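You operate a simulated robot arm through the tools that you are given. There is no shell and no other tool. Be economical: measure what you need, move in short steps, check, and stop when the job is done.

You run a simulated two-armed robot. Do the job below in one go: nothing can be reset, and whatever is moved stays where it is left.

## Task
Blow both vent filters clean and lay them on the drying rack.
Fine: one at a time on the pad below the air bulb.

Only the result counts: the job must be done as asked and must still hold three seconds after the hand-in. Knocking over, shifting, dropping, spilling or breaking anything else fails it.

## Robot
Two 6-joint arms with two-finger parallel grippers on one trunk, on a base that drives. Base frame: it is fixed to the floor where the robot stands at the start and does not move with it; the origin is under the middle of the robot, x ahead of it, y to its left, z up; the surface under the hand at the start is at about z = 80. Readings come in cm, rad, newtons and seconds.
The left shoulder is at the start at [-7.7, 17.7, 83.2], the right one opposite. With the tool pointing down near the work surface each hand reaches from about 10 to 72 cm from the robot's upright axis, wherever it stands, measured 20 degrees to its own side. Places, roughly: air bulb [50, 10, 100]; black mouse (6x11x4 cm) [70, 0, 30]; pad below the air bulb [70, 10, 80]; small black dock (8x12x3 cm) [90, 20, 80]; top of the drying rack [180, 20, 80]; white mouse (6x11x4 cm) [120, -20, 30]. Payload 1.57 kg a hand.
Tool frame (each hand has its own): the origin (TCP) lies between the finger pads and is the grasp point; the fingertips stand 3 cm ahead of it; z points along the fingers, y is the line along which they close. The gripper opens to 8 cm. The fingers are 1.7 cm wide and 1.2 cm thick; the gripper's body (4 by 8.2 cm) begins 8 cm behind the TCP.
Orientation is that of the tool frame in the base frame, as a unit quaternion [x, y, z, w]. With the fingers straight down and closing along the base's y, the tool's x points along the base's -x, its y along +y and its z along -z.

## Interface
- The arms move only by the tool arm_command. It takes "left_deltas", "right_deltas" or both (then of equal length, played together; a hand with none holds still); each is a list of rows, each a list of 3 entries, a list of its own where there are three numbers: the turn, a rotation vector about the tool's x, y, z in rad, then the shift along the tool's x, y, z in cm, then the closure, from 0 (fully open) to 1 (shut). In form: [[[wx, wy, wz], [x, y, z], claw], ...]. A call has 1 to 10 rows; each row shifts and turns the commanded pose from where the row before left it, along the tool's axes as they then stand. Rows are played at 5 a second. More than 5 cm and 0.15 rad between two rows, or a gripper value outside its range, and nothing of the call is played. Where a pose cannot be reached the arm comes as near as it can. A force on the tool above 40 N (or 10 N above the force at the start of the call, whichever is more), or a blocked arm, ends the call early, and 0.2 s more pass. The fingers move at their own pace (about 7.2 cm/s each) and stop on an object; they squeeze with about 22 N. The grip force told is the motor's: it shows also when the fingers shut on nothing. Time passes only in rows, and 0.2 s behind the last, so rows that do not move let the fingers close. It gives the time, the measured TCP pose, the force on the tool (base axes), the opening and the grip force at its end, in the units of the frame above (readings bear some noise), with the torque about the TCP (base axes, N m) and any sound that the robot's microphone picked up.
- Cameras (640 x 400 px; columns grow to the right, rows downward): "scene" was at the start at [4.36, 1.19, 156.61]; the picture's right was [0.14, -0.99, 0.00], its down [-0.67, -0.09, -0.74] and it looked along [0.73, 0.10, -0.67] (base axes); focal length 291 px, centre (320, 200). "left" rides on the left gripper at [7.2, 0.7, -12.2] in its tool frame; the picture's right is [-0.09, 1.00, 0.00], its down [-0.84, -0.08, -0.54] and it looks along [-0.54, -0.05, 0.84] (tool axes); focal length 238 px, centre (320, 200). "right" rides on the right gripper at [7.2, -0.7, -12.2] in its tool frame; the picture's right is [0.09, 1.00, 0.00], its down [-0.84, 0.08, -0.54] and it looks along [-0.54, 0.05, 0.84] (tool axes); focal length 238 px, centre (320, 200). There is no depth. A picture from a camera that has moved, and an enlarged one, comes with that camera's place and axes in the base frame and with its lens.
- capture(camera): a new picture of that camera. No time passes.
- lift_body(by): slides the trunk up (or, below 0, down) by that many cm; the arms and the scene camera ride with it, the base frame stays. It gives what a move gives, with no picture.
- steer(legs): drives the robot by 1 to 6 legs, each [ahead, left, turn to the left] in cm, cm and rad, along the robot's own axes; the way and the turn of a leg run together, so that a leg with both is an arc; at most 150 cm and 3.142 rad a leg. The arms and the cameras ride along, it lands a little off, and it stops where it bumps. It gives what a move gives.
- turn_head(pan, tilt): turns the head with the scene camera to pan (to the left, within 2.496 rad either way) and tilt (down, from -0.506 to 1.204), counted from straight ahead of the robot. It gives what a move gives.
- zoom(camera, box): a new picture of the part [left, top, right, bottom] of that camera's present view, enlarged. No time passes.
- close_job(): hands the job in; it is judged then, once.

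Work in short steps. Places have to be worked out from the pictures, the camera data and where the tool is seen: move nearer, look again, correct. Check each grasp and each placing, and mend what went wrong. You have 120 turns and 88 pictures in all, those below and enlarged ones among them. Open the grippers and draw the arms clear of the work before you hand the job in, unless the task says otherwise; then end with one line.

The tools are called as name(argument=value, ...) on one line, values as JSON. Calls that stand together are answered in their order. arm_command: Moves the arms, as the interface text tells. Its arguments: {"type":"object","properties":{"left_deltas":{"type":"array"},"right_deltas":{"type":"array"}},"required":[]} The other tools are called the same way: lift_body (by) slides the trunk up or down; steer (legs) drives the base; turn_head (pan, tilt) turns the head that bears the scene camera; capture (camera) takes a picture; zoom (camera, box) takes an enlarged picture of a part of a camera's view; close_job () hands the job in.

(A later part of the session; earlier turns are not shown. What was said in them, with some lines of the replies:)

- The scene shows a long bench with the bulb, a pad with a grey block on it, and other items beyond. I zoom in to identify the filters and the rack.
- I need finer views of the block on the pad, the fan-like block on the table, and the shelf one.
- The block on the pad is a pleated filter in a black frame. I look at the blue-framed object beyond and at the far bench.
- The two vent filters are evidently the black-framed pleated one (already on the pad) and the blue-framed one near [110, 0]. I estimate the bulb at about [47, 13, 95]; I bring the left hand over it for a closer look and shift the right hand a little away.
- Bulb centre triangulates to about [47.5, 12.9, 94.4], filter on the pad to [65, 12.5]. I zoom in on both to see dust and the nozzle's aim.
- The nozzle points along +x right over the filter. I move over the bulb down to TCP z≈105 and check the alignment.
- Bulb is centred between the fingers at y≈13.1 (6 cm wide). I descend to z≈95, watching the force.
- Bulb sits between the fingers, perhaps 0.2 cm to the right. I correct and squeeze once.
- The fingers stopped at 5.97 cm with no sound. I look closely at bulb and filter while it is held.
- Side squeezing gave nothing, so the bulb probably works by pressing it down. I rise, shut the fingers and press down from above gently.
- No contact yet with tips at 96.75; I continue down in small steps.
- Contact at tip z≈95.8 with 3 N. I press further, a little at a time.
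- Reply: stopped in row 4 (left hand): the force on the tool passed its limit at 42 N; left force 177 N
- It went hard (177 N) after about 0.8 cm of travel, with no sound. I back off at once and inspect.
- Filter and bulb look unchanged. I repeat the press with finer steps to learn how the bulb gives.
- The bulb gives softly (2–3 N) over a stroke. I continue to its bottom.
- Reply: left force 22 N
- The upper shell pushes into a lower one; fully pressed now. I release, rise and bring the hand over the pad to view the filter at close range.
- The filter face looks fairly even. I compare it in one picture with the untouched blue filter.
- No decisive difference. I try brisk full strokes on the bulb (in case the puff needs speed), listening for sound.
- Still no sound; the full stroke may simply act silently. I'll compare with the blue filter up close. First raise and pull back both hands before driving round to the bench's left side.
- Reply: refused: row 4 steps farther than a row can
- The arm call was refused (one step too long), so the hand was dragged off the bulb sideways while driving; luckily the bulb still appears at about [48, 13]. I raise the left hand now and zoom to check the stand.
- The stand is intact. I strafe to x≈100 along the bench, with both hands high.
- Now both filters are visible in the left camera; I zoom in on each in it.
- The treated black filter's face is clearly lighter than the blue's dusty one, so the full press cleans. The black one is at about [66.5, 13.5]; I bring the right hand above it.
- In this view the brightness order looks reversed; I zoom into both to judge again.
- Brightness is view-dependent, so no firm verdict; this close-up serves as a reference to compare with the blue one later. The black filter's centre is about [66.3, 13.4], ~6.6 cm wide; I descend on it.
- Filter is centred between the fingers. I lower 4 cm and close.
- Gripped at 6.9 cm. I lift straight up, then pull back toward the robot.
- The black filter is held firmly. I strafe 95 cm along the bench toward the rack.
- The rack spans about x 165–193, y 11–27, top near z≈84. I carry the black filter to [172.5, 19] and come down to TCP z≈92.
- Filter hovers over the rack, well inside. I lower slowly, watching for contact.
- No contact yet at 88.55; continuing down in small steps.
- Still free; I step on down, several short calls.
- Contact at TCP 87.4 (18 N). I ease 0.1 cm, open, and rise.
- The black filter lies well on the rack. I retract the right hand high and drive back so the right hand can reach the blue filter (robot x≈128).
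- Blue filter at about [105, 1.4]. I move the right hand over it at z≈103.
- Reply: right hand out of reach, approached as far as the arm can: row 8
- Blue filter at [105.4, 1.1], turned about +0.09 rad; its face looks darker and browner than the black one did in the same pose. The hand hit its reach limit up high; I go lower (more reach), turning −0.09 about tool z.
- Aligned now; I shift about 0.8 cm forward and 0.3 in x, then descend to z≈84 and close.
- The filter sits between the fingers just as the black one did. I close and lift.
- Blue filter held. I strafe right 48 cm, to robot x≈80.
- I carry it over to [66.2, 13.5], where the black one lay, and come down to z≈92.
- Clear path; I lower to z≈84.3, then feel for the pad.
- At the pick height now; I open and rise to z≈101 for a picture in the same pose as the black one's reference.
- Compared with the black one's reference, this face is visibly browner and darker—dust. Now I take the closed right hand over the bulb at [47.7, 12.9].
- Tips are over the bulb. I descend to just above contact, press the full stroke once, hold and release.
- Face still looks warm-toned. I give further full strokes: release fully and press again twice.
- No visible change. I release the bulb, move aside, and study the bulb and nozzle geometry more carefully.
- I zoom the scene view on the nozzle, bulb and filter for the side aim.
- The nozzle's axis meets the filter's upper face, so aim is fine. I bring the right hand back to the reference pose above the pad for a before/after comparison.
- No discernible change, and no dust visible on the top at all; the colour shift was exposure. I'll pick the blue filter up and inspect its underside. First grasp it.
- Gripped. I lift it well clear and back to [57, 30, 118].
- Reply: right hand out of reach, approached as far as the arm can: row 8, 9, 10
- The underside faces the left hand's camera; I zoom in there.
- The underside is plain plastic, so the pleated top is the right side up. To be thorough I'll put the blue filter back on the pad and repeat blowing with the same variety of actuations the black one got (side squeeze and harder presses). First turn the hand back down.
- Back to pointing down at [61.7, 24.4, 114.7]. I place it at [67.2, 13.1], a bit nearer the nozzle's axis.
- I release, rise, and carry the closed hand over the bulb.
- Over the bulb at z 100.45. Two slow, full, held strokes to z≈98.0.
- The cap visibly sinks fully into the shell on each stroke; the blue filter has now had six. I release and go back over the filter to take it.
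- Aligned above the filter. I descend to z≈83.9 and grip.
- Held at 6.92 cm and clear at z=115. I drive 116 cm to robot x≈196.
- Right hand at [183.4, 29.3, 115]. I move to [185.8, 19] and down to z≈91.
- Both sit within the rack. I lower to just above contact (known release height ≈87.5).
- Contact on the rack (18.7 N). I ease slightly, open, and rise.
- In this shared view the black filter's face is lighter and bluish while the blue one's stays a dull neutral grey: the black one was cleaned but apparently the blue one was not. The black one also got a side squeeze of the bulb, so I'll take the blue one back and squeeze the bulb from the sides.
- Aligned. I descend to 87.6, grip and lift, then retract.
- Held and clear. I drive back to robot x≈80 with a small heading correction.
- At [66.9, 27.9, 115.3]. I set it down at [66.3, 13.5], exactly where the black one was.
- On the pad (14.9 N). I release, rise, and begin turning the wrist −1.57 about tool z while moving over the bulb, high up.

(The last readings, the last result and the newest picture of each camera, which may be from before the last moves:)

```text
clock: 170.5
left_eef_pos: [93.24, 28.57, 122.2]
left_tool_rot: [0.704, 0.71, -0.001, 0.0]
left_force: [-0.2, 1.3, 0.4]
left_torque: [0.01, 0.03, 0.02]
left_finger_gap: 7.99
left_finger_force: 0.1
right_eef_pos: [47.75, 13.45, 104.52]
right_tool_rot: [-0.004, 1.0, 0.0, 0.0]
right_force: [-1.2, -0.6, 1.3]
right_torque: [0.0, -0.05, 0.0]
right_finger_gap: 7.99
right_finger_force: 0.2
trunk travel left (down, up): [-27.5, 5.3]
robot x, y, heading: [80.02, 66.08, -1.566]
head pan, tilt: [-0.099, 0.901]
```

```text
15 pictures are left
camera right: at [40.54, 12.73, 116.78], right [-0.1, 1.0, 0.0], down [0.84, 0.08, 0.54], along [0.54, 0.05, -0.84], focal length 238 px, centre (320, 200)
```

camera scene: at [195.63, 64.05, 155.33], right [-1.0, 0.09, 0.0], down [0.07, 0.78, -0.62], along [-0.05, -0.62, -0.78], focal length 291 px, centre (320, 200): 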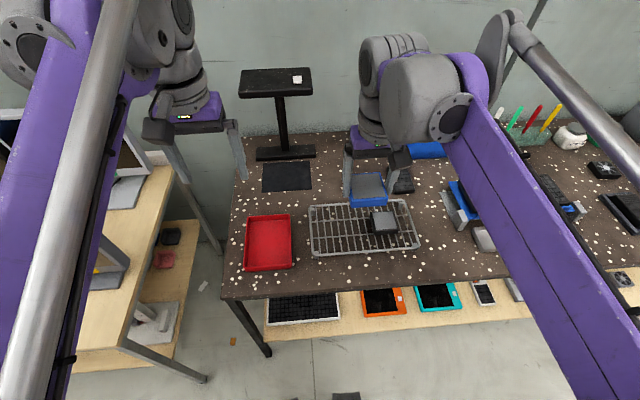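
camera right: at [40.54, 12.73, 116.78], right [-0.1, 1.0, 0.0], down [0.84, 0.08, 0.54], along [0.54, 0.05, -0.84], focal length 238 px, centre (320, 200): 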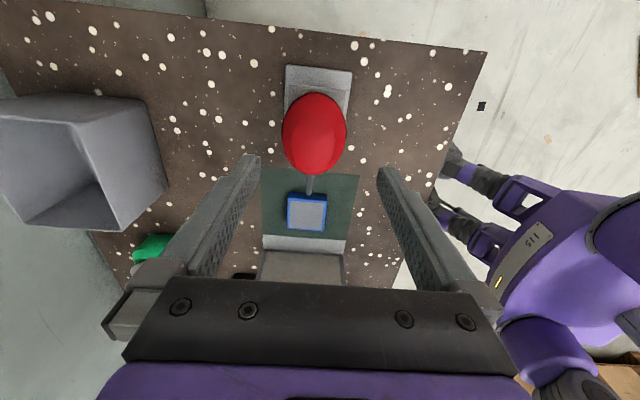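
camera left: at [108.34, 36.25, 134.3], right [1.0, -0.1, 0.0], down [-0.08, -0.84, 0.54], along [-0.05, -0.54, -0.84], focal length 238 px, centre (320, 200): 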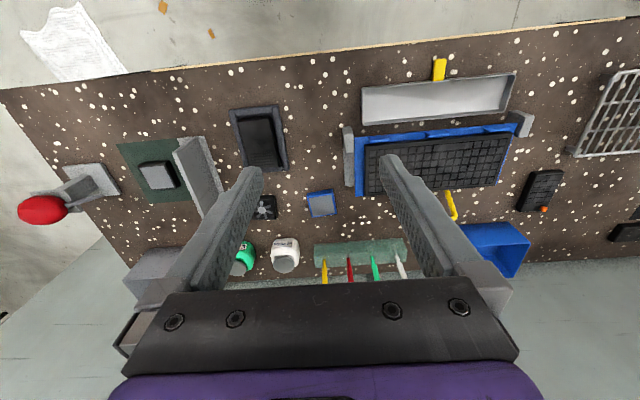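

Orientation matches the earlier squeeze. I shift to y=12.9, lower to z≈95.2, and take a before picture.

arm_command(right_deltas=[[[0, 0, 0], [0, -0.55, 2], 0], [[0, 0, 0], [0, 0, 2.5], 0], [[0, 0, 0], [0, 0, 2.5], 0], [[0, 0, 0], [0, 0, 2.3], 0], [[0, 0, 0], [0, 0, 0], 0]])

zoom(camera="right", box=[260, 60, 380, 290])

arm_command(right_deltas=[[[0, 0, 0], [0, 0, 0], 0.2], [[0, 0, 0], [0, 0, 0], 0.4], [[0, 0, 0], [0, 0, 0], 0.7], [[0, 0, 0], [0, 0, 0], 1], [[0, 0, 0], [0, 0, 0], 1], [[0, 0, 0], [0, 0, 0], 1]])

zoom(camera="right", box=[260, 60, 380, 290])

```text
clock: 171.7
left_eef_pos: [93.27, 28.69, 122.17]
left_tool_rot: [0.704, 0.71, 0.0, 0.0]
left_force: [0.7, -0.7, -1.0]
left_torque: [0.0, -0.04, 0.0]
left_finger_gap: 8.0
left_finger_force: 0.1
right_eef_pos: [47.73, 13.22, 95.35]
right_tool_rot: [-0.002, 1.0, 0.0, -0.001]
right_force: [0.1, -0.1, 0.6]
right_torque: [0.0, 0.01, -0.01]
right_finger_gap: 8.02
right_finger_force: 0.0
trunk travel left (down, up): [-27.5, 5.3]
robot x, y, heading: [80.1, 66.12, -1.566]
head pan, tilt: [-0.099, 0.901]
```

```text
1.74 times, centred on (320, 175) of right
camera zoom: at [40.55, 12.31, 107.45], right [-0.1, 1.0, 0.0], down [0.84, 0.08, 0.54], along [0.54, 0.05, -0.84], focal length 414 px, centre (320, 244)
```

zoom: 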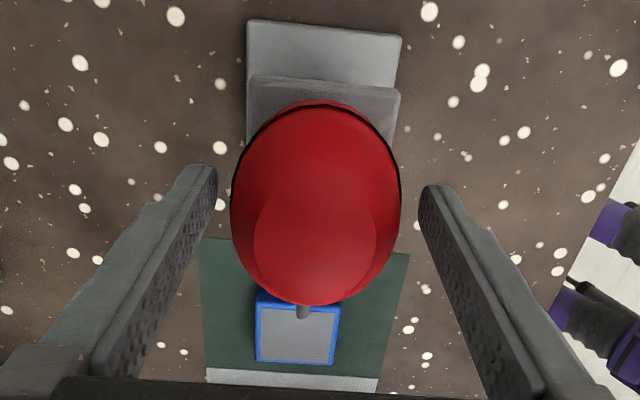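

```text
clock: 173.1
left_eef_pos: [93.23, 28.62, 122.21]
left_tool_rot: [0.704, 0.71, 0.0, 0.0]
left_force: [-1.0, -0.4, 0.4]
left_torque: [0.0, 0.0, -0.03]
left_finger_gap: 8.0
left_finger_force: 0.1
right_eef_pos: [47.82, 12.91, 95.22]
right_tool_rot: [-0.003, 1.0, 0.0, 0.0]
right_force: [-2.2, -14.8, 7.6]
right_torque: [-0.32, -0.1, -0.6]
right_finger_gap: 5.95
right_finger_force: 44.7
trunk travel left (down, up): [-27.5, 5.3]
robot x, y, heading: [79.96, 66.38, -1.561]
head pan, tilt: [-0.099, 0.901]
```

```text
1.74 times, centred on (320, 175) of right
camera zoom: at [40.54, 12.18, 107.45], right [-0.1, 1.0, 0.0], down [0.84, 0.08, 0.54], along [0.54, 0.05, -0.84], focal length 414 px, centre (320, 244)
```

zoom: 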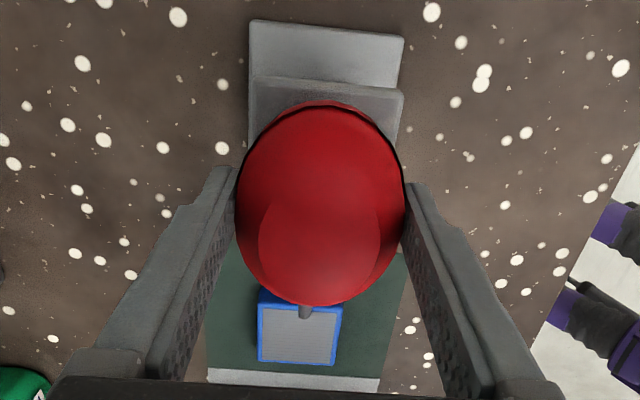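

Squeezed the same way (44.7 N, 5.95 cm). I hold briefly, release, and rise clear of the bulb.

arm_command(right_deltas=[[[0, 0, 0], [0, 0, 0], 1], [[0, 0, 0], [0, 0, 0], 1], [[0, 0, 0], [0, 0, 0], 0.4], [[0, 0, 0], [0, 0, 0], 0], [[0, 0, 0], [0, 0, 0], 0], [[0, 0, 0], [0, 0, -3], 0], [[0, 0, 0], [0, 0, -4.5], 0], [[0, 0, 0], [0, 0, -4.5], 0]])

arm_command(right_deltas=[[[0, 0, 0], [-4.5, 0, 0], 0], [[0, 0, 0], [-4.5, 0, 0], 0], [[0, 0, 0.15], [0, 0, 0], 0], [[0, 0, 0.15], [0, 0, 0], 0], [[0, 0, 0.15], [0, 0, 0], 0], [[0, 0, 0.15], [0, 0, 0], 0], [[0, 0, 0.15], [0, 0, 0], 0], [[0, 0, 0.15], [0, 0, 0], 0], [[0, 0, 0.15], [0, 0, 0], 0], [[0, 0, 0.15], [0, 0, 0], 0]])

arm_command(right_deltas=[[[0, 0, 0.15], [0, 0, 0], 0], [[0, 0, 0.15], [0, 0, 0], 0], [[0, 0, 0.075], [0, 0, 0], 0], [[0, 0, 0], [0, 0, 0], 0]])

```text
clock: 174.9
left_eef_pos: [93.22, 28.74, 122.11]
left_tool_rot: [0.704, 0.71, -0.001, 0.001]
left_force: [-0.2, 0.1, -0.3]
left_torque: [0.04, 0.0, -0.03]
left_finger_gap: 7.99
left_finger_force: 0.0
right_eef_pos: [47.82, 12.97, 107.31]
right_tool_rot: [-0.002, 1.0, 0.0, 0.0]
right_force: [-0.1, 0.0, 0.8]
right_torque: [0.01, -0.02, -0.01]
right_finger_gap: 7.99
right_finger_force: 0.0
trunk travel left (down, up): [-27.5, 5.3]
robot x, y, heading: [80.06, 66.39, -1.563]
head pan, tilt: [-0.099, 0.901]
```

```text
clock: 177.1
left_eef_pos: [93.19, 28.71, 122.21]
left_tool_rot: [0.704, 0.71, 0.0, 0.001]
left_force: [0.3, -0.3, 0.0]
left_torque: [-0.01, 0.01, -0.02]
left_finger_gap: 7.99
left_finger_force: 0.1
right_eef_pos: [56.81, 12.98, 107.33]
right_tool_rot: [0.563, 0.826, 0.0, 0.0]
right_force: [0.9, 0.2, 0.1]
right_torque: [0.03, -0.01, -0.02]
right_finger_gap: 8.03
right_finger_force: 0.2
trunk travel left (down, up): [-27.5, 5.3]
robot x, y, heading: [80.05, 66.33, -1.561]
head pan, tilt: [-0.099, 0.901]
```

```text
clock: 178.1
left_eef_pos: [93.33, 28.73, 122.07]
left_tool_rot: [0.705, 0.709, -0.001, 0.001]
left_force: [0.8, 0.2, 0.0]
left_torque: [0.0, 0.03, -0.02]
left_finger_gap: 8.03
left_finger_force: 0.1
right_eef_pos: [56.81, 13.01, 107.33]
right_tool_rot: [0.707, 0.707, 0.0, 0.0]
right_force: [0.1, 0.7, 0.1]
right_torque: [0.0, 0.01, 0.0]
right_finger_gap: 7.99
right_finger_force: 0.0
trunk travel left (down, up): [-27.5, 5.3]
robot x, y, heading: [80.01, 66.33, -1.563]
head pan, tilt: [-0.099, 0.901]
```

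Wrist restored. I go back over the filter at [66.35, 13.7], z≈100, for the reference picture.

arm_command(right_deltas=[[[0, 0, 0], [0.3, 4.8, 0], 0], [[0, 0, 0], [0.4, 4.75, 0], 0], [[0, 0, 0], [0, 0, 3.3], 0], [[0, 0, 0], [0, 0, 3.3], 0], [[0, 0, 0], [0, 0, 0], 0]])

zoom(camera="right", box=[270, 70, 370, 170])

```text
clock: 179.3
left_eef_pos: [93.1, 28.61, 122.15]
left_tool_rot: [0.705, 0.709, -0.001, 0.001]
left_force: [-0.6, -0.1, -0.6]
left_torque: [-0.01, 0.02, 0.03]
left_finger_gap: 7.99
left_finger_force: 0.0
right_eef_pos: [66.33, 13.91, 100.8]
right_tool_rot: [0.706, 0.708, 0.0, 0.0]
right_force: [-0.2, -0.2, -0.1]
right_torque: [0.01, 0.01, -0.02]
right_finger_gap: 8.02
right_finger_force: 0.1
trunk travel left (down, up): [-27.5, 5.3]
robot x, y, heading: [79.8, 66.44, -1.569]
head pan, tilt: [-0.099, 0.901]
```

```text
4.00 times, centred on (320, 120) of right
camera zoom: at [65.57, 20.97, 112.88], right [1.0, 0.09, 0.0], down [0.08, -0.84, 0.54], along [0.05, -0.54, -0.84], focal length 953 px, centre (320, 520)
```

zoom: 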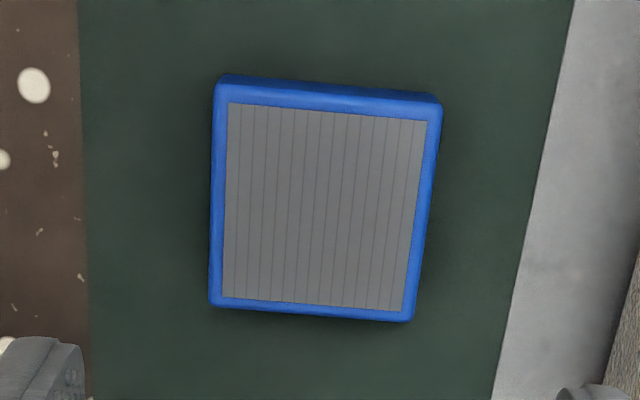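

No visible change at all in any mode, so the tint is just the rendering; the filter has had six full strokes plus a squeeze. I grip it and take it to the rack.

arm_command(right_deltas=[[[0, 0, 0], [-0.2, 0.1, 4], 0], [[0, 0, 0], [0, 0, 4], 0], [[0, 0, 0], [0, 0, 4], 0], [[0, 0, 0], [0, 0, 3], 0], [[0, 0, 0], [0, 0, 1.8], 0], [[0, 0, 0], [0, 0, 0], 0.3], [[0, 0, 0], [0, 0, 0], 0.7], [[0, 0, 0], [0, 0, 0], 1], [[0, 0, 0], [0, 0, 0], 1]])

arm_command(right_deltas=[[[0, 0, 0], [0, 0, -3], 1], [[0, 0, 0], [0, 0, -4.5], 1], [[0, 0, 0], [0, 0, -4.5], 1], [[0, 0, 0], [0, 0, -4.8], 1], [[0, 0, 0], [0, 0, -4.8], 1], [[0, 0, 0], [3, 0, -3.5], 1], [[0, 0, 0], [3, 0, -3], 1], [[0, 0, 0], [3, 0, -2], 1], [[0, 0, 0], [3, 0, -1], 1], [[0, 0, 0], [3, 0, 0], 1]])

```text
clock: 181.3
left_eef_pos: [93.21, 28.64, 122.12]
left_tool_rot: [0.705, 0.709, -0.001, 0.0]
left_force: [0.2, -0.7, 0.0]
left_torque: [-0.02, -0.02, -0.01]
left_finger_gap: 8.0
left_finger_force: 0.1
right_eef_pos: [66.41, 13.49, 83.9]
right_tool_rot: [0.706, 0.708, 0.0, 0.0]
right_force: [0.1, 0.2, -0.1]
right_torque: [0.01, 0.0, 0.0]
right_finger_gap: 6.9
right_finger_force: 21.7
trunk travel left (down, up): [-27.5, 5.3]
robot x, y, heading: [79.68, 66.35, -1.562]
head pan, tilt: [-0.099, 0.901]
```

```text
clock: 183.5
left_eef_pos: [93.23, 28.86, 122.09]
left_tool_rot: [0.705, 0.71, 0.0, 0.001]
left_force: [0.0, 0.1, 0.0]
left_torque: [0.02, 0.01, -0.01]
left_finger_gap: 8.0
left_finger_force: 0.0
right_eef_pos: [66.44, 28.74, 114.91]
right_tool_rot: [0.707, 0.708, -0.001, 0.0]
right_force: [-0.3, 0.8, -0.4]
right_torque: [-0.01, 0.0, 0.01]
right_finger_gap: 6.89
right_finger_force: 22.9
trunk travel left (down, up): [-27.5, 5.3]
robot x, y, heading: [79.97, 66.28, -1.561]
head pan, tilt: [-0.099, 0.901]
```

Held and clear; I drive to the rack again.

steer(legs=[[0, 116, -0.006]])

```text
clock: 193.9
left_eef_pos: [208.72, 29.08, 122.1]
left_tool_rot: [0.706, 0.708, -0.001, 0.0]
left_force: [0.6, 0.3, 0.9]
left_torque: [0.0, -0.01, -0.01]
left_finger_gap: 7.96
left_finger_force: 0.1
right_eef_pos: [181.78, 29.17, 114.94]
right_tool_rot: [0.708, 0.707, 0.0, 0.001]
right_force: [0.2, 0.5, -0.1]
right_torque: [-0.04, -0.01, 0.0]
right_finger_gap: 6.91
right_finger_force: 21.8
trunk travel left (down, up): [-27.5, 5.3]
robot x, y, heading: [195.55, 66.79, -1.568]
head pan, tilt: [-0.099, 0.901]
```

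The hand is at [181.8, 29.2, 114.9]; I move to [185.8, 19] and down to z≈92.

arm_command(right_deltas=[[[0, 0, 0], [-3, 1.4, 1], 1], [[0, 0, 0], [-3, 1.3, 2], 1], [[0, 0, 0], [-3, 1.3, 3], 1], [[0, 0, 0], [-1.2, 0, 4], 1], [[0, 0, 0], [0, 0, 4.5], 1], [[0, 0, 0], [0, 0, 4.5], 1], [[0, 0, 0], [0, 0, 4], 1], [[0, 0, 0], [0, 0, 0], 1]])

capture(camera="right")

```text
clock: 195.7
left_eef_pos: [208.78, 29.25, 122.07]
left_tool_rot: [0.706, 0.708, -0.001, 0.0]
left_force: [-0.3, 0.6, -0.1]
left_torque: [-0.02, -0.02, -0.01]
left_finger_gap: 7.99
left_finger_force: 0.1
right_eef_pos: [185.8, 19.01, 91.91]
right_tool_rot: [0.708, 0.706, 0.001, 0.0]
right_force: [-0.3, 0.7, -0.7]
right_torque: [-0.01, 0.03, -0.01]
right_finger_gap: 6.91
right_finger_force: 22.1
trunk travel left (down, up): [-27.5, 5.3]
robot x, y, heading: [195.83, 66.79, -1.565]
head pan, tilt: [-0.099, 0.901]
```

```text
11 pictures are left
camera right: at [185.07, 26.15, 104.04], right [1.0, 0.09, 0.0], down [0.08, -0.84, 0.54], along [0.05, -0.54, -0.84], focal length 238 px, centre (320, 200)
```

right: 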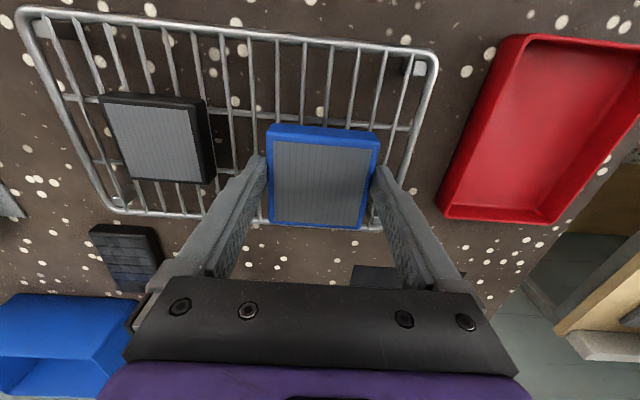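

Good position. I lower to contact height.

arm_command(right_deltas=[[[0, 0, 0], [0, 0, 1.5], 1], [[0, 0, 0], [0, 0, 1.5], 1], [[0, 0, 0], [0, 0, 0.8], 1], [[0, 0, 0], [0, 0, 0.4], 1], [[0, 0, 0], [0, 0, 0], 1]])

arm_command(right_deltas=[[[0, 0, 0], [0, 0, 0.15], 1], [[0, 0, 0], [0, 0, 0], 1]])

arm_command(right_deltas=[[[0, 0, 0], [0, 0, 0.1], 1], [[0, 0, 0], [0, 0, 0], 1]])

```text
clock: 196.9
left_eef_pos: [208.68, 29.19, 122.09]
left_tool_rot: [0.706, 0.709, 0.0, 0.001]
left_force: [0.1, -1.1, 0.7]
left_torque: [-0.02, 0.02, 0.03]
left_finger_gap: 7.99
left_finger_force: 0.0
right_eef_pos: [185.79, 19.0, 87.78]
right_tool_rot: [0.707, 0.707, 0.001, 0.001]
right_force: [0.9, 0.8, -0.3]
right_torque: [-0.05, 0.01, -0.03]
right_finger_gap: 6.9
right_finger_force: 22.5
trunk travel left (down, up): [-27.5, 5.3]
robot x, y, heading: [195.6, 66.73, -1.57]
head pan, tilt: [-0.099, 0.901]
```

```text
clock: 197.5
left_eef_pos: [208.71, 29.05, 122.08]
left_tool_rot: [0.706, 0.708, -0.001, 0.001]
left_force: [0.8, -0.2, 0.4]
left_torque: [-0.01, 0.02, -0.03]
left_finger_gap: 7.96
left_finger_force: 0.1
right_eef_pos: [185.82, 18.88, 87.6]
right_tool_rot: [0.708, 0.706, -0.001, 0.0]
right_force: [-0.5, 0.7, -0.9]
right_torque: [0.02, 0.0, 0.02]
right_finger_gap: 6.89
right_finger_force: 21.8
trunk travel left (down, up): [-27.5, 5.3]
robot x, y, heading: [195.72, 66.59, -1.567]
head pan, tilt: [-0.099, 0.901]
```

```text
clock: 198.1
left_eef_pos: [208.65, 29.29, 122.24]
left_tool_rot: [0.706, 0.708, -0.001, 0.001]
left_force: [0.3, 0.9, 0.0]
left_torque: [0.02, -0.02, 0.0]
left_finger_gap: 7.98
left_finger_force: 0.0
right_eef_pos: [185.76, 18.95, 87.43]
right_tool_rot: [0.707, 0.707, 0.0, 0.0]
right_force: [0.8, -0.4, -0.5]
right_torque: [0.01, 0.01, -0.01]
right_finger_gap: 6.89
right_finger_force: 21.8
trunk travel left (down, up): [-27.5, 5.3]
robot x, y, heading: [195.57, 67.07, -1.563]
head pan, tilt: [-0.099, 0.901]
```

At 87.43, about to touch. A last 0.1 cm down, then open, rise and retract.

arm_command(right_deltas=[[[0, 0, 0], [0, 0, 0.1], 1], [[0, 0, 0], [0, 0, 0], 0.6], [[0, 0, 0], [0, 0, 0], 0], [[0, 0, 0], [0, 0, 0], 0], [[0, 0, 0], [0, 0, -3], 0], [[0, 0, 0], [0, 0, -4.5], 0], [[0, 0, 0], [0, 0, -4.8], 0], [[0, 0, 0], [0, -1, -4.5], 0], [[0, 0, 0], [2, -1.5, -4], 0], [[0, 0, 0], [3.5, -2, -2], 0]])

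zoom(camera="right", box=[200, 40, 440, 220])

```text
clock: 200.3
left_eef_pos: [208.73, 29.27, 122.13]
left_tool_rot: [0.706, 0.709, -0.001, 0.001]
left_force: [0.4, 1.0, 0.1]
left_torque: [-0.02, 0.01, -0.02]
left_finger_gap: 7.98
left_finger_force: 0.1
right_eef_pos: [181.35, 24.58, 110.36]
right_tool_rot: [0.707, 0.707, 0.0, 0.0]
right_force: [0.0, -0.4, 0.1]
right_torque: [-0.05, 0.03, -0.02]
right_finger_gap: 7.98
right_finger_force: 0.1
trunk travel left (down, up): [-27.5, 5.3]
robot x, y, heading: [195.46, 66.9, -1.571]
head pan, tilt: [-0.099, 0.901]
```

```text
2.22 times, centred on (320, 130) of right
camera zoom: at [180.5, 31.81, 122.44], right [1.0, 0.09, 0.0], down [0.08, -0.84, 0.54], along [0.05, -0.54, -0.84], focal length 530 px, centre (320, 356)
```

zoom: 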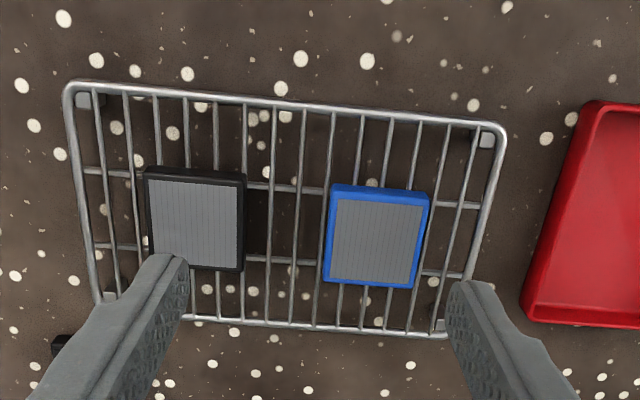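

Both filters lie flat on the rack, with similar faces. I draw the right hand back clear of the work before handing in.

arm_command(right_deltas=[[[0, 0, 0], [3, 0, -3], 0], [[0, 0, 0], [3, 0, -3], 0], [[0, 0, 0], [2, 0, -2], 0], [[0, 0, 0], [0, 0, 0], 0]])

capture(camera="scene")

```text
clock: 201.3
left_eef_pos: [208.61, 29.18, 122.02]
left_tool_rot: [0.705, 0.709, 0.0, 0.001]
left_force: [-0.8, 0.1, 0.1]
left_torque: [0.0, 0.01, 0.04]
left_finger_gap: 8.02
left_finger_force: 0.1
right_eef_pos: [181.25, 32.43, 118.24]
right_tool_rot: [0.708, 0.707, 0.001, 0.0]
right_force: [0.3, -0.3, 0.2]
right_torque: [-0.03, -0.02, -0.03]
right_finger_gap: 8.0
right_finger_force: 0.1
trunk travel left (down, up): [-27.5, 5.3]
robot x, y, heading: [195.7, 67.13, -1.561]
head pan, tilt: [-0.099, 0.901]
```

```text
9 pictures are left
camera scene: at [195.05, 63.45, 155.32], right [-1.0, 0.1, 0.0], down [0.08, 0.78, -0.62], along [-0.06, -0.62, -0.78], focal length 291 px, centre (320, 200)
```

scene: 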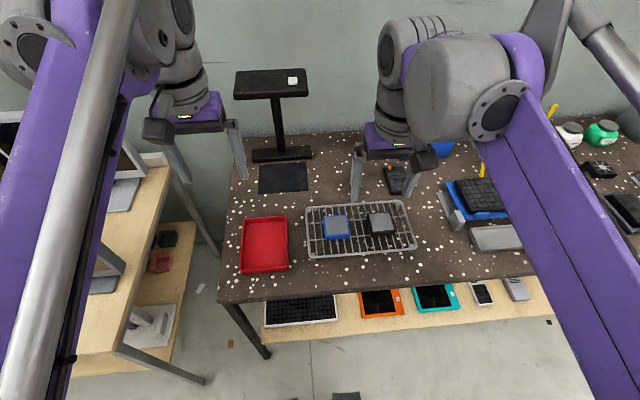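

Both filters rest on the rack, both grippers are open and clear. I hand the job in.

close_job()

```text
The job is handed in.
```

Both filters were blown one at a time on the pad and now lie flat on the drying rack, but I couldn't confirm they are clean: neither showed visible dust before or after, and I heard no puff. The black one got three full strokes of the bulb and the blue one six.
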